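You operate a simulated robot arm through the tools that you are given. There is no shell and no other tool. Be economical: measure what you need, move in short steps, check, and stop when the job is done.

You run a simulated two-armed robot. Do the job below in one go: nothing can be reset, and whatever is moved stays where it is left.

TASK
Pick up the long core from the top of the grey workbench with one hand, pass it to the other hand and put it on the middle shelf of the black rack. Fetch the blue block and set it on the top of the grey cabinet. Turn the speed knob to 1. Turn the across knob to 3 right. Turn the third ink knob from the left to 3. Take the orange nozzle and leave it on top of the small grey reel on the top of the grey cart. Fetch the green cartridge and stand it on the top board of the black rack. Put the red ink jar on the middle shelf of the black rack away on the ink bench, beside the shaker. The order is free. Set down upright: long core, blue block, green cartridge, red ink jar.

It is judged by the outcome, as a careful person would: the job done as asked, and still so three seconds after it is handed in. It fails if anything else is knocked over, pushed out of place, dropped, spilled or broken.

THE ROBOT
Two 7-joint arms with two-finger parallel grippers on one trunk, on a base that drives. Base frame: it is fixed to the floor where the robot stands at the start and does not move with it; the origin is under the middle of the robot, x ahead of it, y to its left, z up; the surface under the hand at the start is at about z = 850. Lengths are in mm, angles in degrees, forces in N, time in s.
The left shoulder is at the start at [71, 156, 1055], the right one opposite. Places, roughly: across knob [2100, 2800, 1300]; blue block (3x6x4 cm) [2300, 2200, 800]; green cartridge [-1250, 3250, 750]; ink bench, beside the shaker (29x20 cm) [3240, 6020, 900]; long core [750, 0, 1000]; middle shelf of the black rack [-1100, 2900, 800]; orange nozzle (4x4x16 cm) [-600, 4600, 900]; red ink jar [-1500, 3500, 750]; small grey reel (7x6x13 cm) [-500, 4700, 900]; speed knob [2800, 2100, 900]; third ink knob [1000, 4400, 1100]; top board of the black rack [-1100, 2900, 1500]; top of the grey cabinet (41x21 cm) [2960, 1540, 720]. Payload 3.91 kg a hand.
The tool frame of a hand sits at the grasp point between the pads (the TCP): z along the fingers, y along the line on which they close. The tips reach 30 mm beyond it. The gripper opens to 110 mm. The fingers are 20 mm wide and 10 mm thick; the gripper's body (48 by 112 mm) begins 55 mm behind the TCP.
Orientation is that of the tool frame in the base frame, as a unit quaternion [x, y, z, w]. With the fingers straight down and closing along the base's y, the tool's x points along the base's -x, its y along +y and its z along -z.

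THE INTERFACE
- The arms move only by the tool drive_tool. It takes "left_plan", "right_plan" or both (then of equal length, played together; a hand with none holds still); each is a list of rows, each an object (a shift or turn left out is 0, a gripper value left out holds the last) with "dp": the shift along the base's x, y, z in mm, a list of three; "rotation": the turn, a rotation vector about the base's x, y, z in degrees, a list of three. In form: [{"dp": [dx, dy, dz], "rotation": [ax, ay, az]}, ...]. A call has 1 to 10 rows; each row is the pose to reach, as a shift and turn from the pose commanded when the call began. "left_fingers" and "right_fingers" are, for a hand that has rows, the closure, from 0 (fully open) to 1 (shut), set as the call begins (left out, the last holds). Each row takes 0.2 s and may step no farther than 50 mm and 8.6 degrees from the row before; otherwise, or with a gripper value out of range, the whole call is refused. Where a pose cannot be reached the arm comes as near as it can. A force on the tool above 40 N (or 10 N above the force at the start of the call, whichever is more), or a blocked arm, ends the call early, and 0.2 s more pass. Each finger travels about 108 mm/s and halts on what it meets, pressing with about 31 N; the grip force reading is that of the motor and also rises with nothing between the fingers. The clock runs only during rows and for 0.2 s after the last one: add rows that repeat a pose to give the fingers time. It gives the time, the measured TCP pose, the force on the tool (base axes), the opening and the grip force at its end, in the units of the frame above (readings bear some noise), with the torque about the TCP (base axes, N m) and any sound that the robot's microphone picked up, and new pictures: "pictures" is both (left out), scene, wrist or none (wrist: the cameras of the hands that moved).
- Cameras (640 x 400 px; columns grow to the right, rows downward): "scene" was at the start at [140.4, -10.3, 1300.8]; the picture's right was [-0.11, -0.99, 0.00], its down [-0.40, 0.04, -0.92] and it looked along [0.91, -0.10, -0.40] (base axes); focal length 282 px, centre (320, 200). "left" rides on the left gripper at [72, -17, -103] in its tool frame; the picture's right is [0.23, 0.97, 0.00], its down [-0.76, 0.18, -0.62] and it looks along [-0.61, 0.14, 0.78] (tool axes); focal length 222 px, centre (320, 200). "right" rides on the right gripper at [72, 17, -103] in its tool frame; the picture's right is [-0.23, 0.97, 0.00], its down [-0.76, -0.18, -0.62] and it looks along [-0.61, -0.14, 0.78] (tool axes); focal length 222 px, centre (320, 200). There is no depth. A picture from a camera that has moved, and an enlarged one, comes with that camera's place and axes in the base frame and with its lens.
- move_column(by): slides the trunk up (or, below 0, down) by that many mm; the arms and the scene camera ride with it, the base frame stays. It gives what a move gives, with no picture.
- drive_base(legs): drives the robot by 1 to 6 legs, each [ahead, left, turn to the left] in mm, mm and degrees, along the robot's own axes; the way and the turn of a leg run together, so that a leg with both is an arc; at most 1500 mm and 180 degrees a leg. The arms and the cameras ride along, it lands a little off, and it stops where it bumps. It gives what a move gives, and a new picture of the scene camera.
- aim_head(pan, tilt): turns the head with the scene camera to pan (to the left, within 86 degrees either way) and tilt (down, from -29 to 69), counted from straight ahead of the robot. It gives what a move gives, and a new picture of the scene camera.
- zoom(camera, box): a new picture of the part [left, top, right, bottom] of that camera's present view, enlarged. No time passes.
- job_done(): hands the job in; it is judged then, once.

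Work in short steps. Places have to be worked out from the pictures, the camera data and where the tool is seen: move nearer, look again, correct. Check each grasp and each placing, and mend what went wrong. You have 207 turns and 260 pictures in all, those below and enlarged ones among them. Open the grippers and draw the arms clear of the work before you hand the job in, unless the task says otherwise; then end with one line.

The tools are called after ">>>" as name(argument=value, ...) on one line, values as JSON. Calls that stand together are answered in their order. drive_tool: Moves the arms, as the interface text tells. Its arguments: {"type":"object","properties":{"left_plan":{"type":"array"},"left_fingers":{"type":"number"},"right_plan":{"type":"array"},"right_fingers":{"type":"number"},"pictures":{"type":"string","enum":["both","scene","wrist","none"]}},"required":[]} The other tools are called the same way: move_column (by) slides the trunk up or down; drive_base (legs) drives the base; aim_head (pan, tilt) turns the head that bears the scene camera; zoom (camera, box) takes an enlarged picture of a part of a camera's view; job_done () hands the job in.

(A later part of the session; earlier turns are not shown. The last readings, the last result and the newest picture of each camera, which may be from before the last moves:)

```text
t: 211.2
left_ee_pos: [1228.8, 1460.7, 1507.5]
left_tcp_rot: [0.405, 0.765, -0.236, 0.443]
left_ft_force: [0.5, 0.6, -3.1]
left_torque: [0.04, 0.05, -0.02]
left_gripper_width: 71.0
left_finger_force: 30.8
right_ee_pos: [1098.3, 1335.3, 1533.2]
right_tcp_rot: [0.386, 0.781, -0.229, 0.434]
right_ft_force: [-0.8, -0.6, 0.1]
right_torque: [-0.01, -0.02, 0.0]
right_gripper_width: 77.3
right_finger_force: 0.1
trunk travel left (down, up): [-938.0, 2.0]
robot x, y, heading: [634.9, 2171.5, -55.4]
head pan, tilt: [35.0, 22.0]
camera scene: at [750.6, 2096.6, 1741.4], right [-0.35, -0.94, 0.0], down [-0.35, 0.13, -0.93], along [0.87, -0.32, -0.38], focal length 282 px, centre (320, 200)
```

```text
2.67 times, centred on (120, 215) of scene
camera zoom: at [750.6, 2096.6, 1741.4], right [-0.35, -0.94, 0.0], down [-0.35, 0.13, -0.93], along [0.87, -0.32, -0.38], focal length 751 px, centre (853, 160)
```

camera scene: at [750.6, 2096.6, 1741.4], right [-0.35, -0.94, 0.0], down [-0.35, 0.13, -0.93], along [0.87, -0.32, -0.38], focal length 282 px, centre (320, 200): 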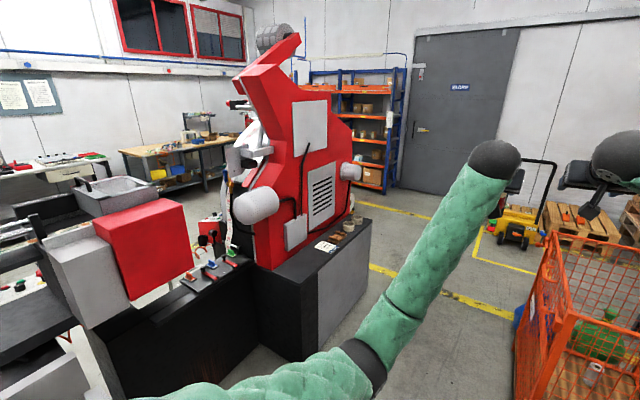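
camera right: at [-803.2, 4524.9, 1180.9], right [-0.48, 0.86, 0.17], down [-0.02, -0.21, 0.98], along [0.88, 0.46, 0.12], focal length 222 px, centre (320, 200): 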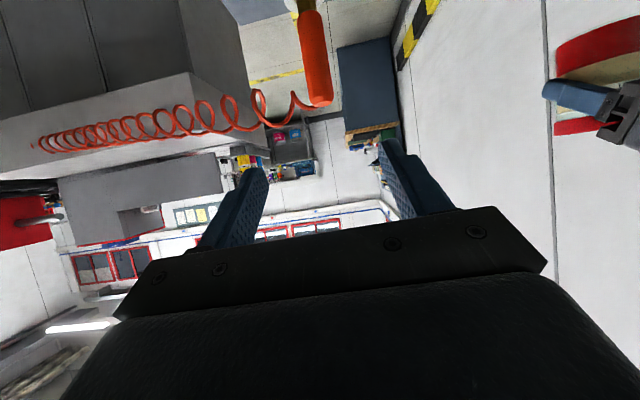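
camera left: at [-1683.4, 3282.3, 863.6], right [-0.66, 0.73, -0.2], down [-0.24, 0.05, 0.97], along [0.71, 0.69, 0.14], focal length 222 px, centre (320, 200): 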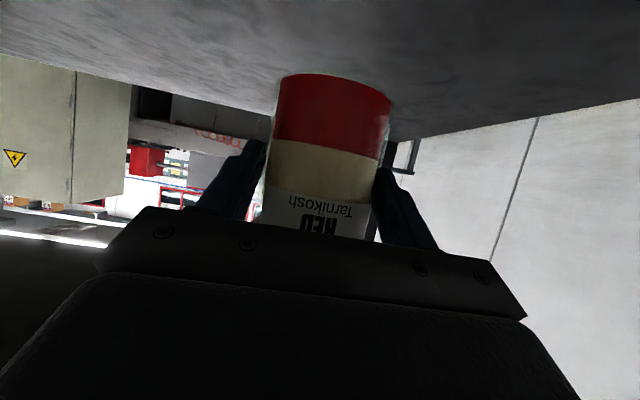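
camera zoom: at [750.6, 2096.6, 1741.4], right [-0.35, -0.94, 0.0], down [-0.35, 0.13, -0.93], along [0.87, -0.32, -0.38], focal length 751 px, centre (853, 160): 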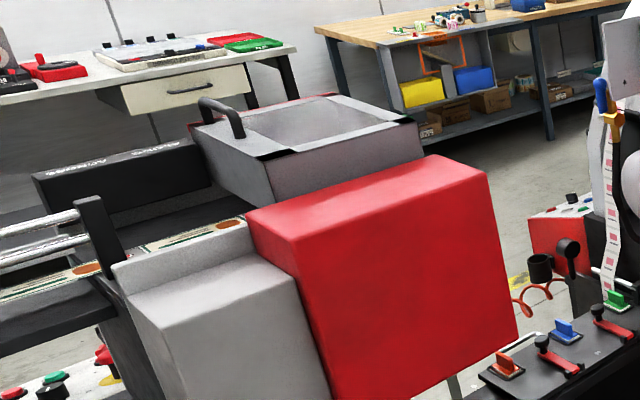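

The blue block stands on the slitter table at about [2225, 2211, 800]. I turn to face the press and retract the left hand.

>>> drive_base(legs=[[0, 0, 91.4]])

>>> drive_tool(left_plan=[{"dp": [-38, -10, 0]}, {"dp": [-76, -20, 0]}, {"dp": [-114, -30, 0]}, {"dp": [-152, -40, 0]}, {"dp": [-190, -50, 0]}, {"dp": [-228, -60, 0]}, {"dp": [-266, -70, 0]}, {"dp": [-300, -75, 0]}, {"dp": [-300, -75, 0]}], right_plan=[{"rotation": [-4.37, 6.09, 0]}, {"rotation": [-8.74, 12.18, 0]}, {"rotation": [-13.1, 18.3, 0]}, {"rotation": [-17.5, 24.4, 0]}, {"rotation": [-21.9, 30.5, 0]}, {"rotation": [-26.2, 36.5, 0]}, {"rotation": [-30.6, 42.6, 0]}, {"rotation": [-35, 48.7, 0]}, {"rotation": [-35, 48.7, 0]}], right_fingers=0, pictures="none")

>>> drive_base(legs=[[400, -541, 0]])

>>> aim_head(pan=-15, tilt=40)

```text
t: 213.5
left_ee_pos: [1530.2, 1887.9, 1506.5]
left_tcp_rot: [0.166, 0.85, -0.095, 0.49]
left_ft_force: [0.6, 0.6, -4.5]
left_torque: [0.02, 0.04, -0.03]
left_gripper_width: 70.9
left_finger_force: 30.8
right_ee_pos: [1495.3, 1712.8, 1533.1]
right_tcp_rot: [0.142, 0.859, -0.088, 0.484]
right_ft_force: [-0.2, 0.4, -1.1]
right_torque: [0.02, -0.04, -0.02]
right_gripper_width: 77.0
right_finger_force: 0.0
trunk travel left (down, up): [-938.0, 2.0]
robot x, y, heading: [653.6, 2160.2, -21.3]
head pan, tilt: [35.0, 22.0]
stopped in leg 1: the robot was blocked; the commanded pose is now the measured one
camera scene: at [776.9, 2143.9, 1742.3], right [0.24, -0.97, -0.01], down [-0.36, -0.08, -0.93], along [0.9, 0.23, -0.37], focal length 282 px, centre (320, 200)
```

scene: 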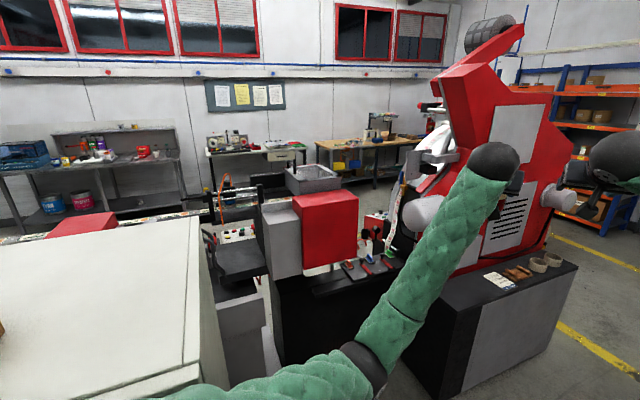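

```text
t: 215.7
left_ee_pos: [1266.2, 1851.2, 1507.8]
left_tcp_rot: [0.152, 0.845, -0.068, 0.509]
left_ft_force: [0.4, -0.2, -4.2]
left_torque: [0.02, 0.04, -0.02]
left_gripper_width: 71.0
left_finger_force: 31.2
right_ee_pos: [1504.5, 1726.3, 1531.8]
right_tcp_rot: [-0.059, 0.914, -0.388, 0.108]
right_ft_force: [0.2, -0.5, 0.0]
right_torque: [0.0, 0.01, 0.01]
right_gripper_width: 110.0
right_finger_force: 0.0
trunk travel left (down, up): [-938.0, 2.0]
robot x, y, heading: [650.6, 2160.5, -21.3]
head pan, tilt: [35.0, 22.0]
stopped in row 9 (left hand): the arm was blocked; the commanded pose is now the measured one
```

```text
t: 219.4
left_ee_pos: [1449.6, 1207.1, 1507.3]
left_tcp_rot: [0.149, 0.845, -0.067, 0.509]
left_ft_force: [-0.2, -0.5, -3.3]
left_torque: [0.01, 0.03, 0.03]
left_gripper_width: 71.1
left_finger_force: 30.7
right_ee_pos: [1688.3, 1085.9, 1533.5]
right_tcp_rot: [-0.061, 0.913, -0.388, 0.11]
right_ft_force: [0.0, -0.5, 1.1]
right_torque: [-0.01, -0.01, -0.06]
right_gripper_width: 110.2
right_finger_force: 0.0
trunk travel left (down, up): [-938.0, 2.0]
robot x, y, heading: [833.0, 1518.8, -21.0]
head pan, tilt: [35.0, 22.0]
camera scene: at [970.3, 1518.6, 1741.4], right [0.24, -0.97, 0.0], down [-0.36, -0.09, -0.93], along [0.9, 0.23, -0.38], focal length 282 px, centre (320, 200)
```

scene: 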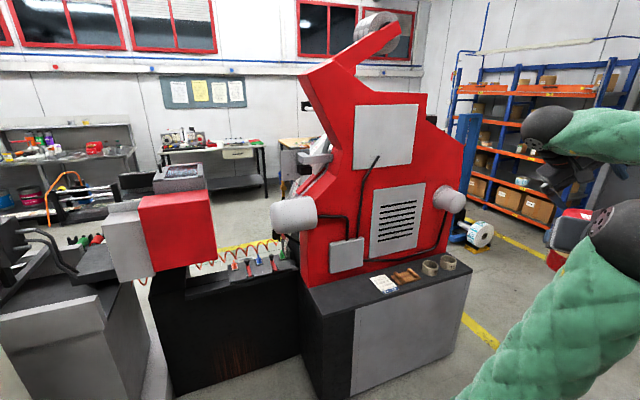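

```text
t: 220.6
left_ee_pos: [1448.9, 1208.0, 1506.0]
left_tcp_rot: [0.15, 0.845, -0.067, 0.508]
left_ft_force: [1.2, -0.8, -4.5]
left_torque: [0.03, 0.05, 0.0]
left_gripper_width: 71.0
left_finger_force: 31.0
right_ee_pos: [1689.1, 1085.6, 1534.0]
right_tcp_rot: [-0.061, 0.913, -0.388, 0.109]
right_ft_force: [-0.4, 0.2, -0.9]
right_torque: [0.0, -0.01, -0.01]
right_gripper_width: 109.8
right_finger_force: 0.1
trunk travel left (down, up): [-938.0, 2.0]
robot x, y, heading: [833.3, 1515.3, -20.9]
head pan, tilt: [-15.0, 40.0]
camera scene: at [949.3, 1445.6, 1713.3], right [-0.59, -0.81, 0.0], down [-0.52, 0.38, -0.77], along [0.62, -0.45, -0.64], focal length 282 px, centre (320, 200)
```

scene: 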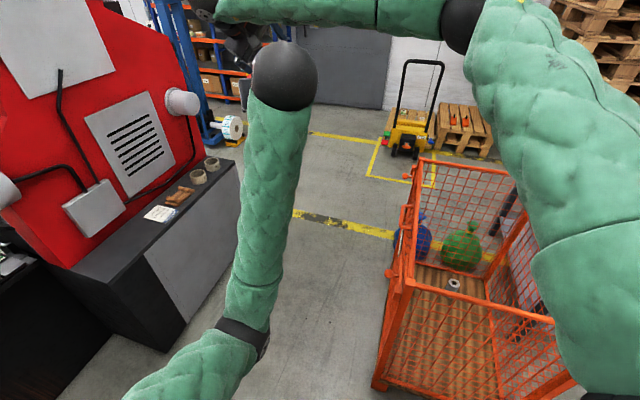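

My turn was blocked by the left elbow at the cabinet, so the hand turn was off-axis. Nothing is disturbed; I restore the right hand to straight-down at the present heading.

>>> drive_tool(right_plan=[{"rotation": [6.83, 0.63, -3.83]}, {"rotation": [13.66, 1.26, -7.66]}, {"rotation": [20.5, 1.89, -11.5]}, {"rotation": [27.3, 2.5, -15.3]}, {"rotation": [34.1, 3.1, -19.1]}, {"rotation": [41, 3.8, -23]}, {"rotation": [47.8, 4.4, -26.8]}, {"rotation": [47.8, 4.4, -26.8]}], pictures="none")

>>> drive_base(legs=[[0, 0, 56.8]])

```text
t: 222.4
left_ee_pos: [1448.6, 1207.7, 1507.7]
left_tcp_rot: [0.15, 0.845, -0.067, 0.509]
left_ft_force: [0.1, -0.6, -4.9]
left_torque: [-0.01, 0.06, -0.03]
left_gripper_width: 70.9
left_finger_force: 31.6
right_ee_pos: [1688.8, 1084.9, 1533.7]
right_tcp_rot: [0.183, 0.983, 0.0, 0.0]
right_ft_force: [-0.7, 0.0, 0.4]
right_torque: [0.03, 0.0, -0.01]
right_gripper_width: 110.0
right_finger_force: 0.0
trunk travel left (down, up): [-938.0, 2.0]
robot x, y, heading: [836.8, 1516.2, -21.1]
head pan, tilt: [-15.0, 40.0]
```

```text
t: 225.3
left_ee_pos: [1431.9, 1855.6, 1507.4]
left_tcp_rot: [-0.267, 0.816, 0.181, 0.48]
left_ft_force: [0.4, 0.6, -3.9]
left_torque: [-0.01, 0.05, 0.0]
left_gripper_width: 70.9
left_finger_force: 31.3
right_ee_pos: [1666.0, 1985.6, 1534.2]
right_tcp_rot: [-0.304, 0.953, 0.0, 0.0]
right_ft_force: [0.5, -0.8, -0.1]
right_torque: [0.02, 0.03, 0.0]
right_gripper_width: 110.0
right_finger_force: 0.0
trunk travel left (down, up): [-938.0, 2.0]
robot x, y, heading: [837.1, 1511.3, 35.4]
head pan, tilt: [-15.0, 40.0]
camera scene: at [954.6, 1572.8, 1713.2], right [0.35, -0.94, 0.0], down [-0.6, -0.22, -0.77], along [0.72, 0.27, -0.64], focal length 282 px, centre (320, 200)
```

scene: 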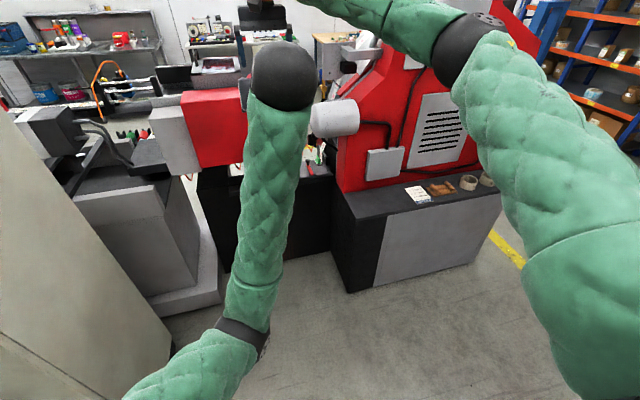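

Now squared up. I drive to a stand-off spot in front of the slitter table.

>>> drive_base(legs=[[680, 140, 0]])

>>> aim_head(pan=-22, tilt=45)

```text
t: 229.1
left_ee_pos: [1895.6, 2359.7, 1507.6]
left_tcp_rot: [-0.268, 0.815, 0.183, 0.48]
left_ft_force: [0.1, 0.0, -3.6]
left_torque: [-0.05, 0.07, -0.01]
left_gripper_width: 71.1
left_finger_force: 31.1
right_ee_pos: [2130.4, 2491.4, 1534.4]
right_tcp_rot: [-0.305, 0.952, 0.0, 0.0]
right_ft_force: [0.3, 0.0, 0.1]
right_torque: [-0.02, 0.0, -0.01]
right_gripper_width: 110.1
right_finger_force: 0.0
trunk travel left (down, up): [-938.0, 2.0]
robot x, y, heading: [1301.2, 2016.9, 35.4]
head pan, tilt: [-15.0, 40.0]
camera scene: at [1419.5, 2076.4, 1713.3], right [0.35, -0.94, 0.0], down [-0.6, -0.23, -0.77], along [0.72, 0.27, -0.64], focal length 282 px, centre (320, 200)
```

scene: 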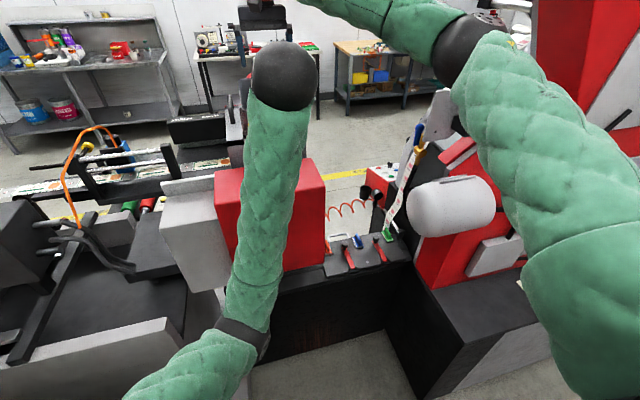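

```text
t: 229.7
left_ee_pos: [1896.4, 2361.2, 1506.9]
left_tcp_rot: [-0.268, 0.816, 0.182, 0.479]
left_ft_force: [-0.2, 0.5, -3.4]
left_torque: [-0.04, 0.06, -0.02]
left_gripper_width: 70.8
left_finger_force: 31.1
right_ee_pos: [2129.2, 2491.5, 1533.6]
right_tcp_rot: [-0.305, 0.952, -0.001, 0.0]
right_ft_force: [-0.1, 0.8, 0.0]
right_torque: [0.0, -0.01, -0.01]
right_gripper_width: 110.0
right_finger_force: 0.1
trunk travel left (down, up): [-938.0, 2.0]
robot x, y, heading: [1298.6, 2022.8, 35.3]
head pan, tilt: [-22.0, 45.0]
camera scene: at [1419.7, 2066.4, 1705.9], right [0.23, -0.97, 0.0], down [-0.69, -0.17, -0.71], along [0.69, 0.17, -0.71], focal length 282 px, centre (320, 200)
```

scene: 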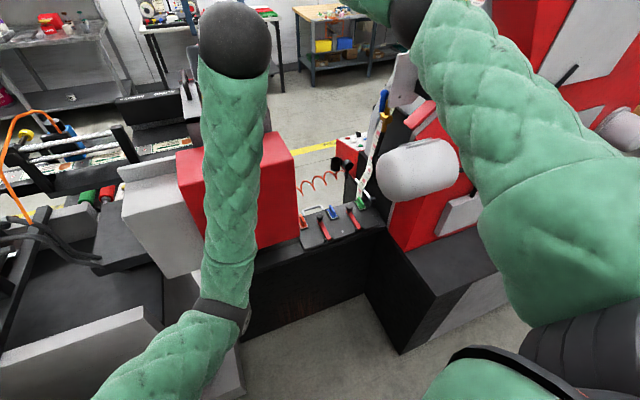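

>>> zoom(camera="scene", box=[275, 150, 435, 250])

```text
4.00 times, centred on (355, 200) of scene
camera zoom: at [1419.7, 2066.4, 1705.9], right [0.23, -0.97, 0.0], down [-0.69, -0.17, -0.71], along [0.69, 0.17, -0.71], focal length 1127 px, centre (180, 200)
```

zoom: 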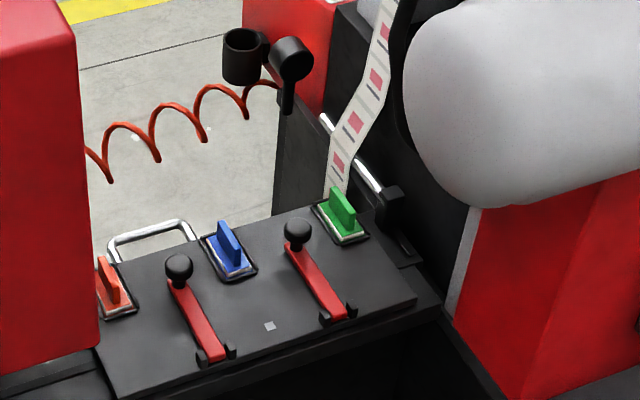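

To keep the right forearm clear of the white roll on the tower, I shift left/forward and pull the left hand in, before lowering.

>>> drive_tool(left_plan=[{"dp": [-36, 0, 0]}, {"dp": [-72, 0, 0]}, {"dp": [-108, 0, 0]}, {"dp": [-144, 0, 0]}, {"dp": [-170, 10, 0]}], right_plan=[{"dp": [10, -26, 0]}, {"dp": [20, -53, 0]}, {"dp": [30, -80, 0]}, {"dp": [40, -105, 0]}, {"dp": [50, -130, 0]}], right_fingers=0.5, pictures="none")

>>> drive_base(legs=[[160, 215, 0]])

```text
t: 230.8
left_ee_pos: [1748.3, 2408.9, 1499.4]
left_tcp_rot: [-0.269, 0.797, 0.26, 0.474]
left_ft_force: [-0.2, -0.6, -3.0]
left_torque: [-0.03, 0.02, 0.0]
left_gripper_width: 71.0
left_finger_force: 31.6
left hand out of reach, approached as far as the arm can: row 4, 5
right_ee_pos: [2166.6, 2391.0, 1533.8]
right_tcp_rot: [-0.304, 0.953, 0.001, 0.0]
right_ft_force: [-0.7, -0.3, 0.6]
right_torque: [0.02, -0.01, -0.03]
right_gripper_width: 54.9
right_finger_force: 0.0
trunk travel left (down, up): [-938.0, 2.0]
robot x, y, heading: [1299.4, 2017.0, 35.3]
head pan, tilt: [-22.0, 45.0]
stopped in row 5 (left hand): the arm was blocked; the commanded pose is now the measured one
```

```text
t: 232.6
left_ee_pos: [1756.0, 2633.9, 1503.0]
left_tcp_rot: [-0.271, 0.796, 0.262, 0.474]
left_ft_force: [-0.2, 0.2, -3.6]
left_torque: [0.0, 0.06, 0.06]
left_gripper_width: 71.0
left_finger_force: 30.8
right_ee_pos: [2175.8, 2616.0, 1540.0]
right_tcp_rot: [-0.306, 0.952, 0.004, 0.002]
right_ft_force: [1.1, -1.0, 0.1]
right_torque: [0.07, 0.03, -0.02]
right_gripper_width: 54.9
right_finger_force: 0.0
trunk travel left (down, up): [-938.0, 2.0]
robot x, y, heading: [1311.9, 2246.3, 35.8]
head pan, tilt: [-22.0, 45.0]
stopped in leg 1: the robot was blocked; the commanded pose is now the measured one
camera scene: at [1439.1, 2271.4, 1707.4], right [0.24, -0.97, -0.02], down [-0.69, -0.16, -0.71], along [0.68, 0.18, -0.71], focal length 282 px, centre (320, 200)
```

scene: 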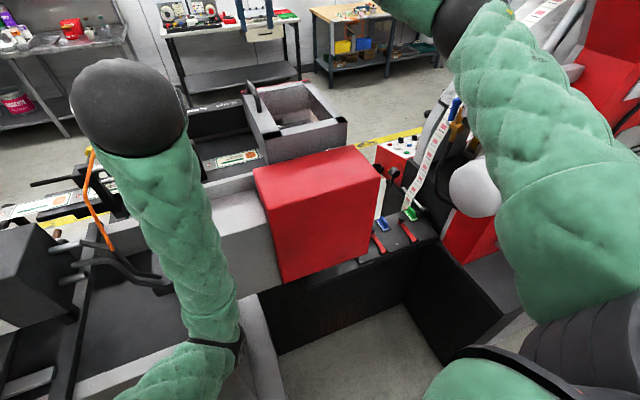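

Nearly there, but the left elbow is leaning on something. I ease right 40 mm, then carry the right hand over the block at height.

>>> drive_base(legs=[[0, -40, 0]])

>>> drive_tool(right_plan=[{"dp": [6, -45, 0]}, {"dp": [12, -90, 0]}, {"dp": [18, -135, 0]}, {"dp": [24, -180, 0]}, {"dp": [30, -225, 0]}, {"dp": [36, -270, 0]}, {"dp": [42, -315, 0]}, {"dp": [48, -345, 0]}, {"dp": [52, -362, 0]}, {"dp": [52, -362, 0]}], pictures="both")

```text
t: 233.4
left_ee_pos: [1765.4, 2624.5, 1497.1]
left_tcp_rot: [-0.278, 0.795, 0.259, 0.473]
left_ft_force: [0.2, 0.5, -4.2]
left_torque: [-0.01, 0.03, -0.02]
left_gripper_width: 71.0
left_finger_force: 31.2
right_ee_pos: [2187.2, 2612.4, 1534.7]
right_tcp_rot: [-0.312, 0.95, -0.004, 0.001]
right_ft_force: [-0.1, 0.3, -1.6]
right_torque: [-0.03, -0.01, 0.01]
right_gripper_width: 55.1
right_finger_force: 0.1
trunk travel left (down, up): [-938.0, 2.0]
robot x, y, heading: [1329.6, 2214.7, 36.2]
head pan, tilt: [-22.0, 45.0]
camera scene: at [1448.0, 2268.9, 1705.6], right [0.25, -0.97, 0.0], down [-0.68, -0.18, -0.71], along [0.68, 0.17, -0.71], focal length 282 px, centre (320, 200)
```

scene: 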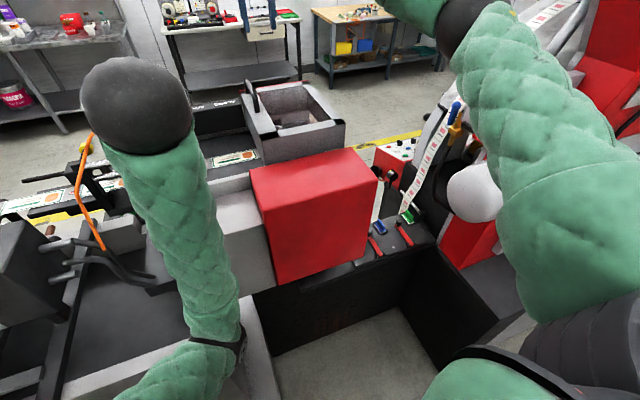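

```text
t: 235.6
left_ee_pos: [1767.6, 2621.4, 1498.6]
left_tcp_rot: [-0.277, 0.794, 0.26, 0.474]
left_ft_force: [-0.7, -0.1, -3.3]
left_torque: [-0.04, 0.05, 0.01]
left_gripper_width: 70.9
left_finger_force: 31.2
right_ee_pos: [2240.2, 2246.4, 1535.2]
right_tcp_rot: [-0.311, 0.95, -0.002, 0.002]
right_ft_force: [0.0, -0.1, 1.5]
right_torque: [0.01, 0.03, -0.01]
right_gripper_width: 55.0
right_finger_force: 0.1
trunk travel left (down, up): [-938.0, 2.0]
robot x, y, heading: [1331.6, 2217.1, 36.3]
head pan, tilt: [-22.0, 45.0]
camera scene: at [1449.0, 2264.8, 1705.9], right [0.25, -0.97, 0.0], down [-0.69, -0.18, -0.71], along [0.68, 0.18, -0.71], focal length 282 px, centre (320, 200)
camera right: at [2171.3, 2217.5, 1637.7], right [-0.39, 0.92, -0.01], down [0.72, 0.31, 0.62], along [0.58, 0.24, -0.78], focal length 222 px, centre (320, 200)
```

scene: 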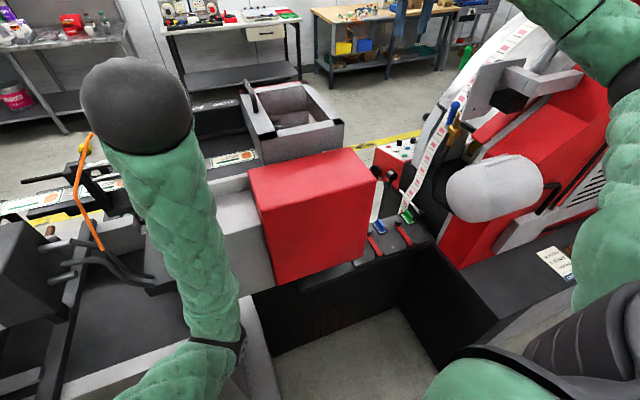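
right: 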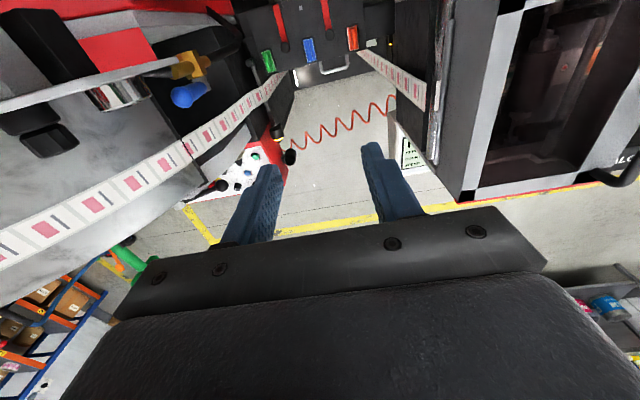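

The wrist view shows the blue block at [2248, 2207]. I lower the trunk 340 mm, watching for contact.

>>> move_column(by=-340)

>>> aim_head(pan=-30, tilt=30)

```text
t: 237.9
left_ee_pos: [1763.5, 2619.0, 1256.2]
left_tcp_rot: [-0.277, 0.787, 0.261, 0.485]
left_ft_force: [-4.6, -8.4, 22.8]
left_torque: [-0.6, -0.91, -0.23]
left_gripper_width: 72.2
left_finger_force: 30.6
right_ee_pos: [2237.4, 2246.1, 1286.4]
right_tcp_rot: [-0.312, 0.95, -0.002, 0.002]
right_ft_force: [0.0, -0.3, -0.4]
right_torque: [-0.02, 0.02, -0.01]
right_gripper_width: 54.9
right_finger_force: 0.2
trunk travel left (down, up): [-688.0, 252.0]
robot x, y, heading: [1331.8, 2213.8, 36.5]
head pan, tilt: [-22.0, 45.0]
stopped: the force on the tool passed its limit at 121 N (the readings are from after the stop); the commanded pose is now the measured one
```

```text
t: 238.7
left_ee_pos: [1764.8, 2620.4, 1256.8]
left_tcp_rot: [-0.277, 0.787, 0.261, 0.484]
left_ft_force: [-3.8, -5.3, 32.5]
left_torque: [-0.67, -1.27, -0.37]
left_gripper_width: 72.2
left_finger_force: 31.1
right_ee_pos: [2237.4, 2244.6, 1287.7]
right_tcp_rot: [-0.311, 0.95, -0.002, 0.002]
right_ft_force: [-0.2, 0.1, 0.4]
right_torque: [-0.02, 0.0, -0.01]
right_gripper_width: 55.1
right_finger_force: 0.1
trunk travel left (down, up): [-688.0, 252.0]
robot x, y, heading: [1331.4, 2215.2, 36.6]
head pan, tilt: [-30.0, 30.0]
camera scene: at [1457.6, 2252.5, 1479.1], right [0.11, -0.99, 0.0], down [-0.5, -0.06, -0.87], along [0.86, 0.1, -0.5], focal length 282 px, centre (320, 200)
```

scene: 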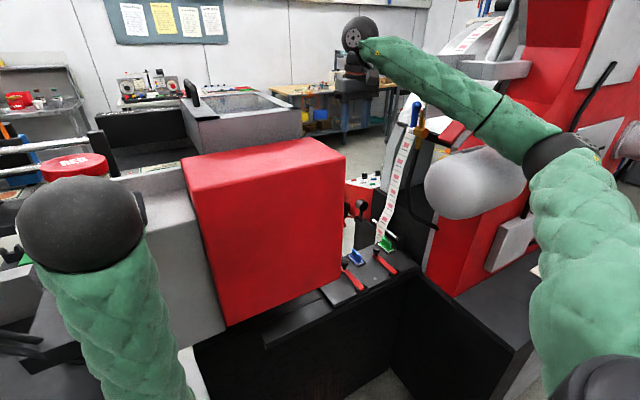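

The jar touched down on the grey box. I raise the trunk at once, then lift and level the left hand.

>>> move_column(by=80)

>>> drive_tool(left_plan=[{"dp": [8, 6, 25], "rotation": [-2, 0, -1.4]}, {"dp": [16, 12, 50], "rotation": [-4, 0, -2.8]}, {"dp": [24, 18, 75], "rotation": [-6, -0.2, -4.2]}, {"dp": [32, 24, 100], "rotation": [-8, -0.3, -5.6]}, {"dp": [40, 30, 125], "rotation": [-10.5, -0.4, -7.2]}, {"dp": [55, 40, 150], "rotation": [-10.5, -0.4, -7.2]}, {"dp": [70, 51, 175], "rotation": [-10.5, -0.4, -7.2]}, {"dp": [85, 62, 200], "rotation": [-10.5, -0.4, -7.2]}, {"dp": [95, 70, 220], "rotation": [-10.5, -0.4, -7.2]}], pictures="scene")

```text
t: 239.8
left_ee_pos: [1767.0, 2621.0, 1334.0]
left_tcp_rot: [-0.277, 0.789, 0.26, 0.482]
left_ft_force: [0.1, -0.2, -3.0]
left_torque: [-0.04, 0.04, 0.0]
left_gripper_width: 71.3
left_finger_force: 31.3
right_ee_pos: [2239.0, 2247.4, 1365.7]
right_tcp_rot: [-0.312, 0.95, -0.003, 0.001]
right_ft_force: [-0.2, -0.2, 0.9]
right_torque: [-0.02, 0.02, -0.01]
right_gripper_width: 55.2
right_finger_force: 0.0
trunk travel left (down, up): [-768.0, 172.0]
robot x, y, heading: [1329.2, 2216.3, 36.5]
head pan, tilt: [-30.0, 30.0]
```

```text
t: 242.0
left_ee_pos: [1884.8, 2722.9, 1538.9]
left_tcp_rot: [-0.276, 0.813, 0.163, 0.486]
left_ft_force: [0.2, 0.4, -2.3]
left_torque: [-0.08, 0.06, -0.01]
left_gripper_width: 70.1
left_finger_force: 31.0
left hand out of reach, approached as far as the arm can: row 3, 4, 5, 6, 7, 8, 9
right_ee_pos: [2233.2, 2265.6, 1366.0]
right_tcp_rot: [-0.321, 0.947, -0.004, 0.001]
right_ft_force: [0.7, 0.0, 0.0]
right_torque: [-0.03, 0.08, -0.01]
right_gripper_width: 55.0
right_finger_force: 0.0
trunk travel left (down, up): [-768.0, 172.0]
robot x, y, heading: [1322.4, 2216.4, 37.8]
head pan, tilt: [-30.0, 30.0]
stopped in row 9 (left hand): the arm was blocked; the commanded pose is now the measured one
camera scene: at [1391.6, 2206.3, 1575.1], right [0.13, -0.99, -0.03], down [-0.46, -0.04, -0.89], along [0.88, 0.13, -0.46], focal length 282 px, centre (320, 200)
```

scene: 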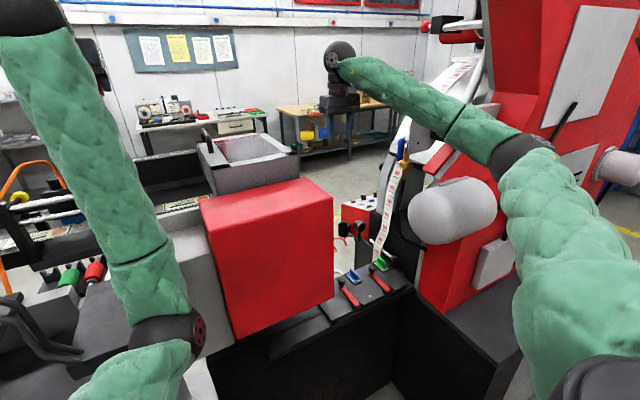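

The left elbow is pressing on the machine. I raise the trunk to free it and look.

>>> move_column(by=120)

>>> aim_head(pan=35, tilt=50)

```text
t: 243.5
left_ee_pos: [1858.0, 2759.6, 1625.8]
left_tcp_rot: [-0.304, 0.813, 0.176, 0.465]
left_ft_force: [0.9, 0.1, -4.9]
left_torque: [-0.01, 0.05, 0.05]
left_gripper_width: 70.4
left_finger_force: 31.2
right_ee_pos: [2229.1, 2314.5, 1468.8]
right_tcp_rot: [-0.349, 0.937, -0.003, -0.006]
right_ft_force: [-0.7, 1.3, -0.6]
right_torque: [-0.13, -0.1, 0.02]
right_gripper_width: 54.9
right_finger_force: 0.0
trunk travel left (down, up): [-888.0, 52.0]
robot x, y, heading: [1309.9, 2206.1, 40.8]
head pan, tilt: [-30.0, 30.0]
```

```text
t: 244.9
left_ee_pos: [1857.0, 2757.5, 1627.8]
left_tcp_rot: [-0.303, 0.813, 0.175, 0.466]
left_ft_force: [0.6, 1.1, -4.1]
left_torque: [-0.06, 0.06, -0.03]
left_gripper_width: 70.2
left_finger_force: 31.5
right_ee_pos: [2229.2, 2313.1, 1469.4]
right_tcp_rot: [-0.349, 0.937, -0.003, -0.006]
right_ft_force: [0.9, -0.8, 1.0]
right_torque: [0.01, 0.03, 0.01]
right_gripper_width: 55.2
right_finger_force: 0.2
trunk travel left (down, up): [-888.0, 52.0]
robot x, y, heading: [1306.7, 2201.5, 41.1]
head pan, tilt: [35.0, 50.0]
camera scene: at [1357.5, 2295.0, 1650.9], right [0.97, -0.24, 0.0], down [-0.18, -0.74, -0.65], along [0.16, 0.63, -0.76], focal length 282 px, centre (320, 200)
```

scene: 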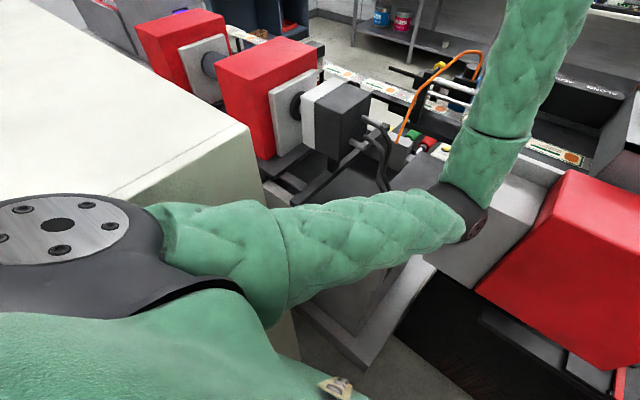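

I check the cabinet top with its boxes.

>>> aim_head(pan=80, tilt=30)

```text
t: 246.0
left_ee_pos: [1856.9, 2758.1, 1628.7]
left_tcp_rot: [-0.303, 0.812, 0.176, 0.467]
left_ft_force: [-0.5, 0.2, -3.9]
left_torque: [-0.05, 0.09, 0.03]
left_gripper_width: 70.1
left_finger_force: 31.0
right_ee_pos: [2229.2, 2315.2, 1470.4]
right_tcp_rot: [-0.348, 0.937, -0.003, -0.006]
right_ft_force: [0.0, 0.0, 0.7]
right_torque: [0.01, -0.06, 0.04]
right_gripper_width: 55.2
right_finger_force: 0.1
trunk travel left (down, up): [-888.0, 52.0]
robot x, y, heading: [1306.9, 2204.4, 41.0]
head pan, tilt: [80.0, 30.0]
camera scene: at [1292.1, 2297.4, 1679.8], right [0.86, 0.51, 0.01], down [0.26, -0.42, -0.87], along [-0.44, 0.75, -0.49], focal length 282 px, centre (320, 200)
```

scene: 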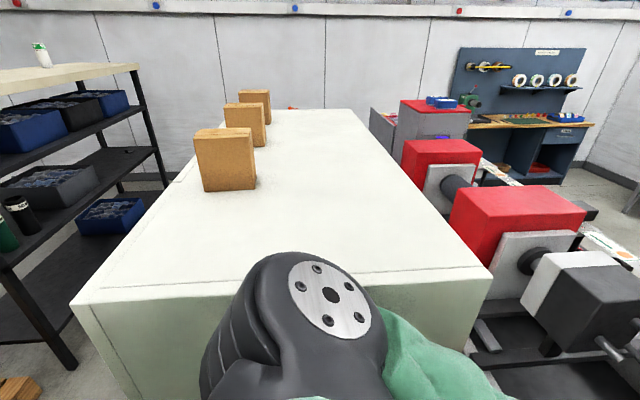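

Boxes and cabinet are fine; the shoulder was touching the cabinet end. I shift right 180 mm and re-square, and will work with the trunk high so the elbow passes above the roll.

>>> drive_base(legs=[[0, -60, 0], [0, -120, -5]])

>>> aim_head(pan=-22, tilt=45)

```text
t: 246.7
left_ee_pos: [1856.7, 2759.2, 1628.1]
left_tcp_rot: [-0.304, 0.813, 0.174, 0.466]
left_ft_force: [0.5, -0.1, -4.1]
left_torque: [-0.06, 0.06, -0.02]
left_gripper_width: 70.7
left_finger_force: 31.3
right_ee_pos: [2228.4, 2312.9, 1472.5]
right_tcp_rot: [-0.347, 0.938, -0.005, -0.005]
right_ft_force: [0.6, 0.7, 0.0]
right_torque: [0.04, -0.01, 0.01]
right_gripper_width: 55.3
right_finger_force: 0.1
trunk travel left (down, up): [-888.0, 52.0]
robot x, y, heading: [1308.2, 2202.2, 40.7]
head pan, tilt: [80.0, 30.0]
stopped in leg 1: the robot was blocked; the commanded pose is now the measured one
camera scene: at [1291.7, 2298.0, 1681.1], right [0.86, 0.51, 0.01], down [0.26, -0.42, -0.87], along [-0.44, 0.75, -0.5], focal length 282 px, centre (320, 200)
```

scene: 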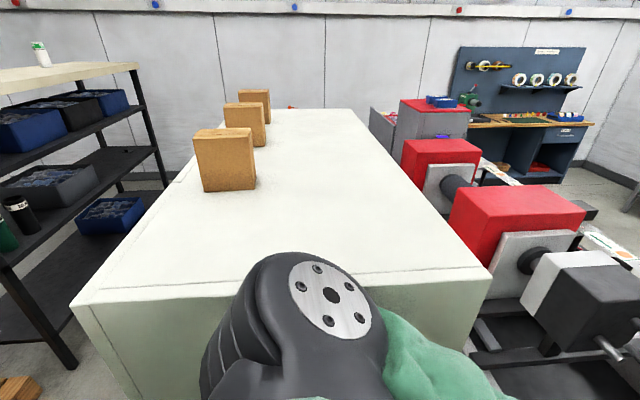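

```text
t: 248.5
left_ee_pos: [1857.2, 2758.7, 1626.9]
left_tcp_rot: [-0.304, 0.812, 0.176, 0.466]
left_ft_force: [0.0, 0.2, -3.4]
left_torque: [-0.06, 0.01, -0.02]
left_gripper_width: 70.3
left_finger_force: 31.6
right_ee_pos: [2229.4, 2311.9, 1470.8]
right_tcp_rot: [-0.348, 0.938, -0.005, -0.005]
right_ft_force: [-0.2, 0.1, 0.2]
right_torque: [0.02, -0.02, -0.01]
right_gripper_width: 54.9
right_finger_force: 0.0
trunk travel left (down, up): [-888.0, 52.0]
robot x, y, heading: [1309.2, 2199.8, 41.0]
head pan, tilt: [-22.0, 45.0]
camera scene: at [1415.0, 2246.6, 1657.3], right [0.32, -0.95, -0.01], down [-0.67, -0.22, -0.71], along [0.67, 0.24, -0.7], focal length 282 px, centre (320, 200)
```

scene: 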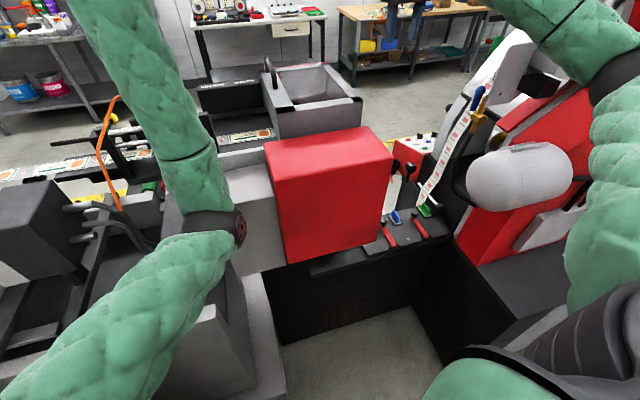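

The left elbow sits beside the grey box; I back straight out first.

>>> drive_base(legs=[[-260, 0, 0]])

```text
t: 250.4
left_ee_pos: [1672.9, 2608.2, 1615.3]
left_tcp_rot: [-0.306, 0.815, 0.172, 0.462]
left_ft_force: [0.4, 0.4, -4.5]
left_torque: [-0.03, 0.04, 0.02]
left_gripper_width: 70.2
left_finger_force: 30.4
right_ee_pos: [2042.8, 2157.5, 1462.5]
right_tcp_rot: [-0.348, 0.937, -0.009, -0.011]
right_ft_force: [0.7, 1.0, -0.2]
right_torque: [-0.01, -0.01, 0.03]
right_gripper_width: 55.0
right_finger_force: 0.0
trunk travel left (down, up): [-888.0, 52.0]
robot x, y, heading: [1115.1, 2028.8, 40.8]
head pan, tilt: [-22.0, 45.0]
camera scene: at [1230.6, 2095.3, 1655.5], right [0.32, -0.95, 0.0], down [-0.67, -0.23, -0.7], along [0.67, 0.23, -0.71], focal length 282 px, centre (320, 200)
```

scene: 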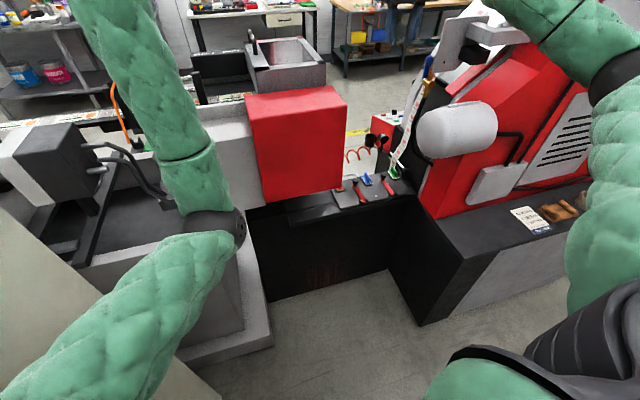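

Free. Since jar, knobs and block can all be served from the far side, I'll go round the east end with the jar first. I back out, tuck the right hand, and turn right.

>>> drive_base(legs=[[-350, 0, 0]])

>>> drive_tool(right_plan=[{"dp": [-29, 34, 0]}, {"dp": [-58, 68, 0]}, {"dp": [-87, 102, 0]}, {"dp": [-116, 136, 0]}, {"dp": [-145, 170, 0]}, {"dp": [-174, 204, 0]}, {"dp": [-190, 230, 0]}], pictures="none")

>>> drive_base(legs=[[0, 0, -94]])

```text
t: 252.6
left_ee_pos: [1405.8, 2374.2, 1616.9]
left_tcp_rot: [-0.305, 0.815, 0.172, 0.462]
left_ft_force: [0.1, 0.3, -3.7]
left_torque: [-0.06, 0.04, 0.02]
left_gripper_width: 70.2
left_finger_force: 30.8
right_ee_pos: [1775.2, 1925.3, 1462.6]
right_tcp_rot: [-0.347, 0.938, -0.009, -0.01]
right_ft_force: [-0.2, -0.6, 0.3]
right_torque: [0.02, 0.05, 0.02]
right_gripper_width: 55.0
right_finger_force: 0.1
trunk travel left (down, up): [-888.0, 52.0]
robot x, y, heading: [845.2, 1804.1, 40.8]
head pan, tilt: [-22.0, 45.0]
camera scene: at [963.2, 1863.2, 1655.8], right [0.32, -0.95, 0.0], down [-0.67, -0.23, -0.71], along [0.67, 0.23, -0.71], focal length 282 px, centre (320, 200)
```

scene: 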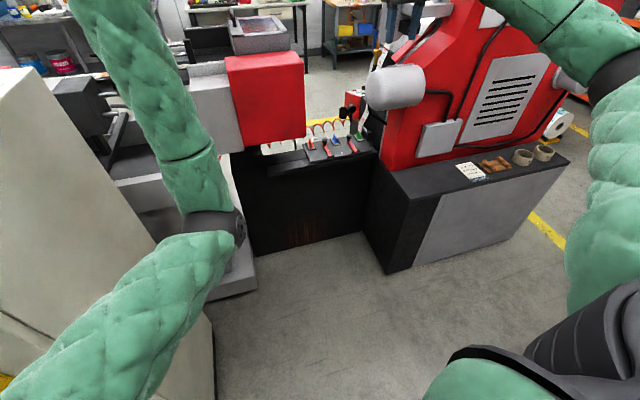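

```text
t: 254.2
left_ee_pos: [1406.0, 2376.8, 1616.9]
left_tcp_rot: [-0.305, 0.814, 0.171, 0.463]
left_ft_force: [-0.1, 0.7, -3.5]
left_torque: [-0.04, 0.08, 0.0]
left_gripper_width: 70.3
left_finger_force: 30.6
right_ee_pos: [1583.8, 2155.4, 1462.3]
right_tcp_rot: [-0.346, 0.938, -0.009, -0.009]
right_ft_force: [0.1, 0.5, -0.4]
right_torque: [-0.01, 0.0, -0.01]
right_gripper_width: 54.9
right_finger_force: 0.1
trunk travel left (down, up): [-888.0, 52.0]
robot x, y, heading: [844.9, 1803.7, 40.7]
head pan, tilt: [-22.0, 45.0]
```

```text
t: 258.6
left_ee_pos: [1382.9, 1212.9, 1617.6]
left_tcp_rot: [0.385, 0.781, -0.219, 0.441]
left_ft_force: [-0.2, -0.4, -3.6]
left_torque: [0.06, 0.04, 0.0]
left_gripper_width: 70.4
left_finger_force: 31.2
right_ee_pos: [1152.5, 1046.7, 1463.8]
right_tcp_rot: [0.446, 0.895, 0.001, -0.012]
right_ft_force: [-0.3, 0.2, -0.5]
right_torque: [-0.01, 0.0, 0.0]
right_gripper_width: 55.0
right_finger_force: 0.1
trunk travel left (down, up): [-888.0, 52.0]
robot x, y, heading: [850.8, 1806.0, -52.7]
head pan, tilt: [-22.0, 45.0]
camera scene: at [897.9, 1683.7, 1656.0], right [-0.96, -0.26, 0.0], down [-0.19, 0.68, -0.71], along [0.18, -0.68, -0.71], focal length 282 px, centre (320, 200)
```

scene: 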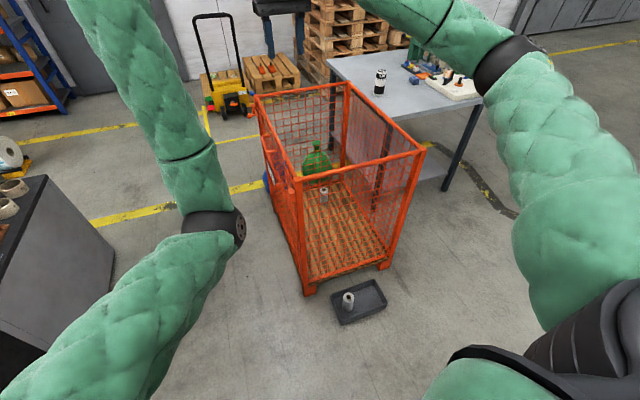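

I pass between the cage and the press base, staying centred.

>>> drive_base(legs=[[450, 270, -1.5], [1350, 0, 0]])

>>> aim_head(pan=60, tilt=30)

```text
t: 267.9
left_ee_pos: [2636.6, -77.3, 1618.9]
left_tcp_rot: [0.392, 0.777, -0.223, 0.44]
left_ft_force: [-0.2, 0.7, -3.5]
left_torque: [0.07, 0.04, 0.0]
left_gripper_width: 70.7
left_finger_force: 31.3
right_ee_pos: [2402.5, -238.9, 1465.2]
right_tcp_rot: [0.454, 0.891, 0.002, -0.013]
right_ft_force: [-0.4, 0.4, -0.5]
right_torque: [0.0, 0.02, -0.01]
right_gripper_width: 55.0
right_finger_force: 0.1
trunk travel left (down, up): [-888.0, 52.0]
robot x, y, heading: [2113.4, 525.0, -54.0]
head pan, tilt: [-22.0, 45.0]
camera scene: at [2160.5, 402.8, 1656.1], right [-0.97, -0.24, 0.0], down [-0.17, 0.69, -0.71], along [0.17, -0.69, -0.71], focal length 282 px, centre (320, 200)
```

scene: 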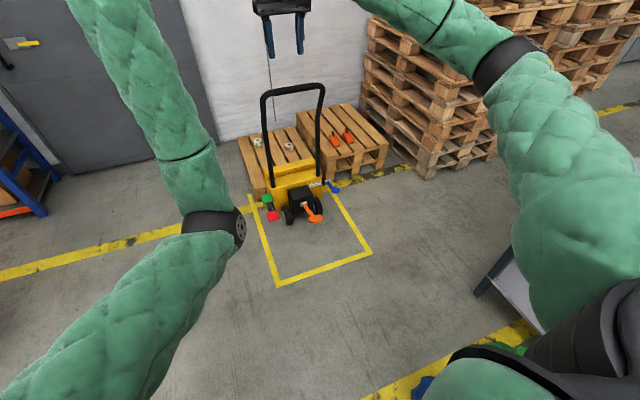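

```text
t: 269.5
left_ee_pos: [2637.1, -77.8, 1617.8]
left_tcp_rot: [0.392, 0.777, -0.223, 0.44]
left_ft_force: [-0.4, 0.1, -3.3]
left_torque: [0.06, 0.03, 0.01]
left_gripper_width: 70.3
left_finger_force: 31.3
right_ee_pos: [2403.7, -239.2, 1464.3]
right_tcp_rot: [0.454, 0.891, 0.001, -0.014]
right_ft_force: [0.4, -0.3, -0.3]
right_torque: [0.0, 0.01, -0.02]
right_gripper_width: 55.0
right_finger_force: 0.0
trunk travel left (down, up): [-888.0, 52.0]
robot x, y, heading: [2113.6, 520.2, -53.9]
head pan, tilt: [60.0, 30.0]
camera scene: at [2230.7, 491.1, 1678.7], right [0.11, -0.99, 0.0], down [-0.5, -0.05, -0.87], along [0.86, 0.09, -0.5], focal length 282 px, centre (320, 200)
```

scene: 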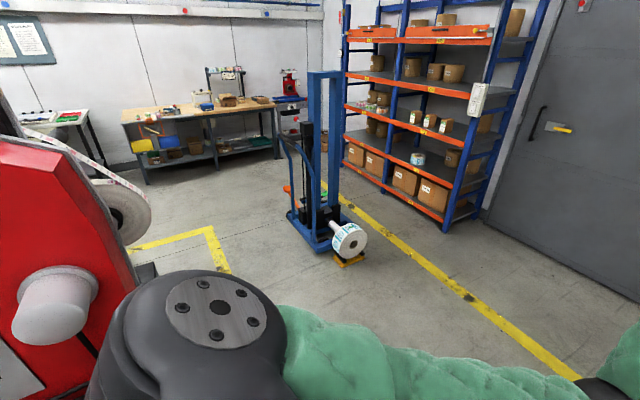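

Path to the far side runs between the tower and the blue lift. I go on a bit, turn left and look.

>>> drive_base(legs=[[370, 0, 0], [0, 0, 90]])

>>> aim_head(pan=20, tilt=25)

```text
t: 275.6
left_ee_pos: [2932.2, 749.6, 1618.6]
left_tcp_rot: [-0.273, 0.826, 0.154, 0.468]
left_ft_force: [0.9, -0.1, -3.6]
left_torque: [-0.03, 0.07, 0.01]
left_gripper_width: 70.2
left_finger_force: 31.7
right_ee_pos: [3092.8, 515.1, 1463.6]
right_tcp_rot: [-0.309, 0.951, -0.008, -0.01]
right_ft_force: [0.1, -0.2, 0.2]
right_torque: [0.0, 0.02, 0.01]
right_gripper_width: 55.0
right_finger_force: 0.0
trunk travel left (down, up): [-888.0, 52.0]
robot x, y, heading: [2327.9, 225.9, 35.9]
head pan, tilt: [60.0, 30.0]
camera scene: at [2360.6, 345.6, 1678.7], right [0.99, 0.11, 0.0], down [0.05, -0.5, -0.87], along [-0.09, 0.86, -0.5], focal length 282 px, centre (320, 200)
```

scene: 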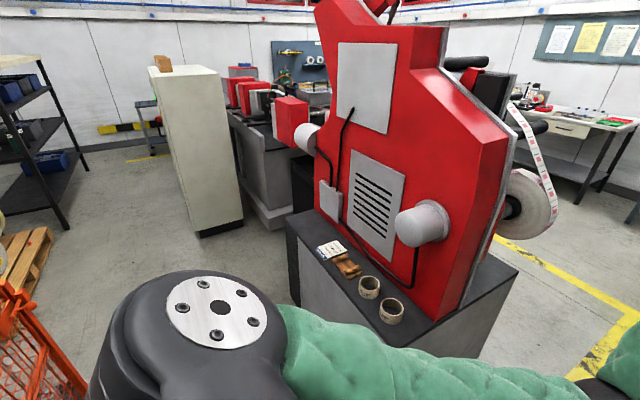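

```text
t: 276.7
left_ee_pos: [2932.5, 749.4, 1617.7]
left_tcp_rot: [-0.272, 0.826, 0.154, 0.469]
left_ft_force: [-0.7, 0.2, -4.1]
left_torque: [-0.02, 0.09, -0.01]
left_gripper_width: 70.3
left_finger_force: 31.2
right_ee_pos: [3093.2, 517.1, 1464.4]
right_tcp_rot: [-0.309, 0.951, -0.008, -0.01]
right_ft_force: [-0.4, 0.4, 0.1]
right_torque: [0.05, 0.01, -0.01]
right_gripper_width: 55.4
right_finger_force: 0.0
trunk travel left (down, up): [-888.0, 52.0]
robot x, y, heading: [2328.1, 227.0, 35.8]
head pan, tilt: [20.0, 25.0]
camera scene: at [2421.5, 332.2, 1686.6], right [0.83, -0.56, 0.0], down [-0.24, -0.35, -0.91], along [0.5, 0.75, -0.42], focal length 282 px, centre (320, 200)
```

scene: 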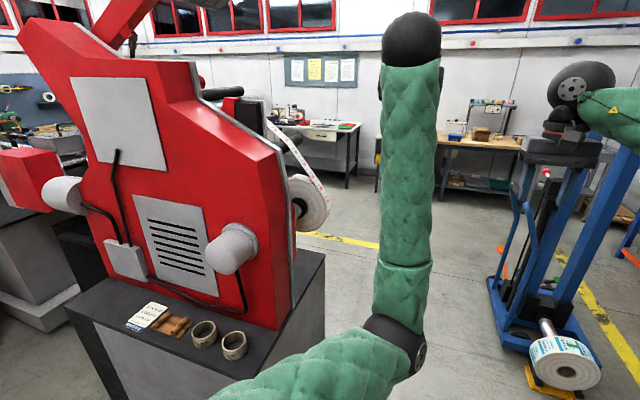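

Clear path. I drive forward past the tower.

>>> drive_base(legs=[[1480, 0, 0]])

>>> aim_head(pan=75, tilt=25)

```text
t: 284.1
left_ee_pos: [4126.8, 1626.2, 1617.8]
left_tcp_rot: [-0.273, 0.826, 0.154, 0.468]
left_ft_force: [-0.2, -0.6, -3.2]
left_torque: [-0.03, 0.06, 0.0]
left_gripper_width: 70.3
left_finger_force: 30.5
right_ee_pos: [4288.5, 1392.9, 1465.1]
right_tcp_rot: [-0.31, 0.951, -0.007, -0.01]
right_ft_force: [-0.6, -0.7, -0.2]
right_torque: [0.0, -0.01, 0.05]
right_gripper_width: 55.0
right_finger_force: 0.2
trunk travel left (down, up): [-888.0, 52.0]
robot x, y, heading: [3525.6, 1100.7, 36.4]
head pan, tilt: [20.0, 25.0]
camera scene: at [3617.0, 1207.6, 1686.7], right [0.83, -0.56, 0.0], down [-0.24, -0.35, -0.91], along [0.5, 0.75, -0.42], focal length 282 px, centre (320, 200)
```

scene: 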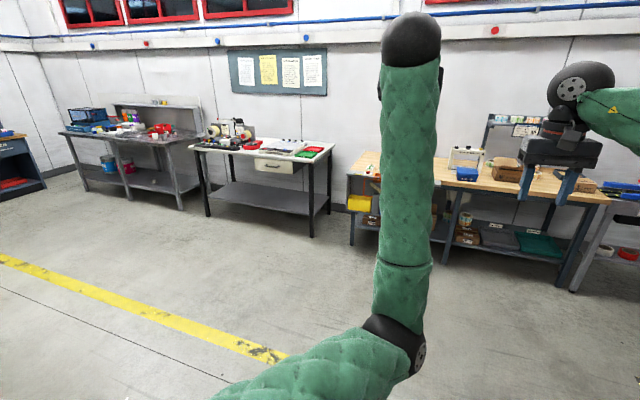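

```text
t: 285.3
left_ee_pos: [4127.0, 1626.4, 1617.8]
left_tcp_rot: [-0.273, 0.826, 0.154, 0.469]
left_ft_force: [-1.1, 0.2, -3.3]
left_torque: [-0.05, 0.11, -0.03]
left_gripper_width: 70.2
left_finger_force: 31.3
right_ee_pos: [4288.0, 1393.3, 1463.6]
right_tcp_rot: [-0.31, 0.951, -0.007, -0.011]
right_ft_force: [-0.1, 1.5, 0.8]
right_torque: [0.0, 0.0, 0.04]
right_gripper_width: 55.0
right_finger_force: 0.2
trunk travel left (down, up): [-888.0, 52.0]
robot x, y, heading: [3522.4, 1102.4, 36.2]
head pan, tilt: [75.0, 25.0]
camera scene: at [3532.8, 1217.1, 1686.7], right [0.93, 0.36, 0.0], down [0.15, -0.39, -0.91], along [-0.33, 0.84, -0.42], focal length 282 px, centre (320, 200)
```

scene: 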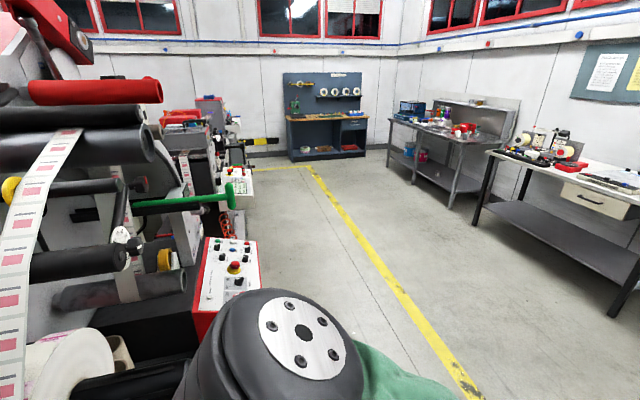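

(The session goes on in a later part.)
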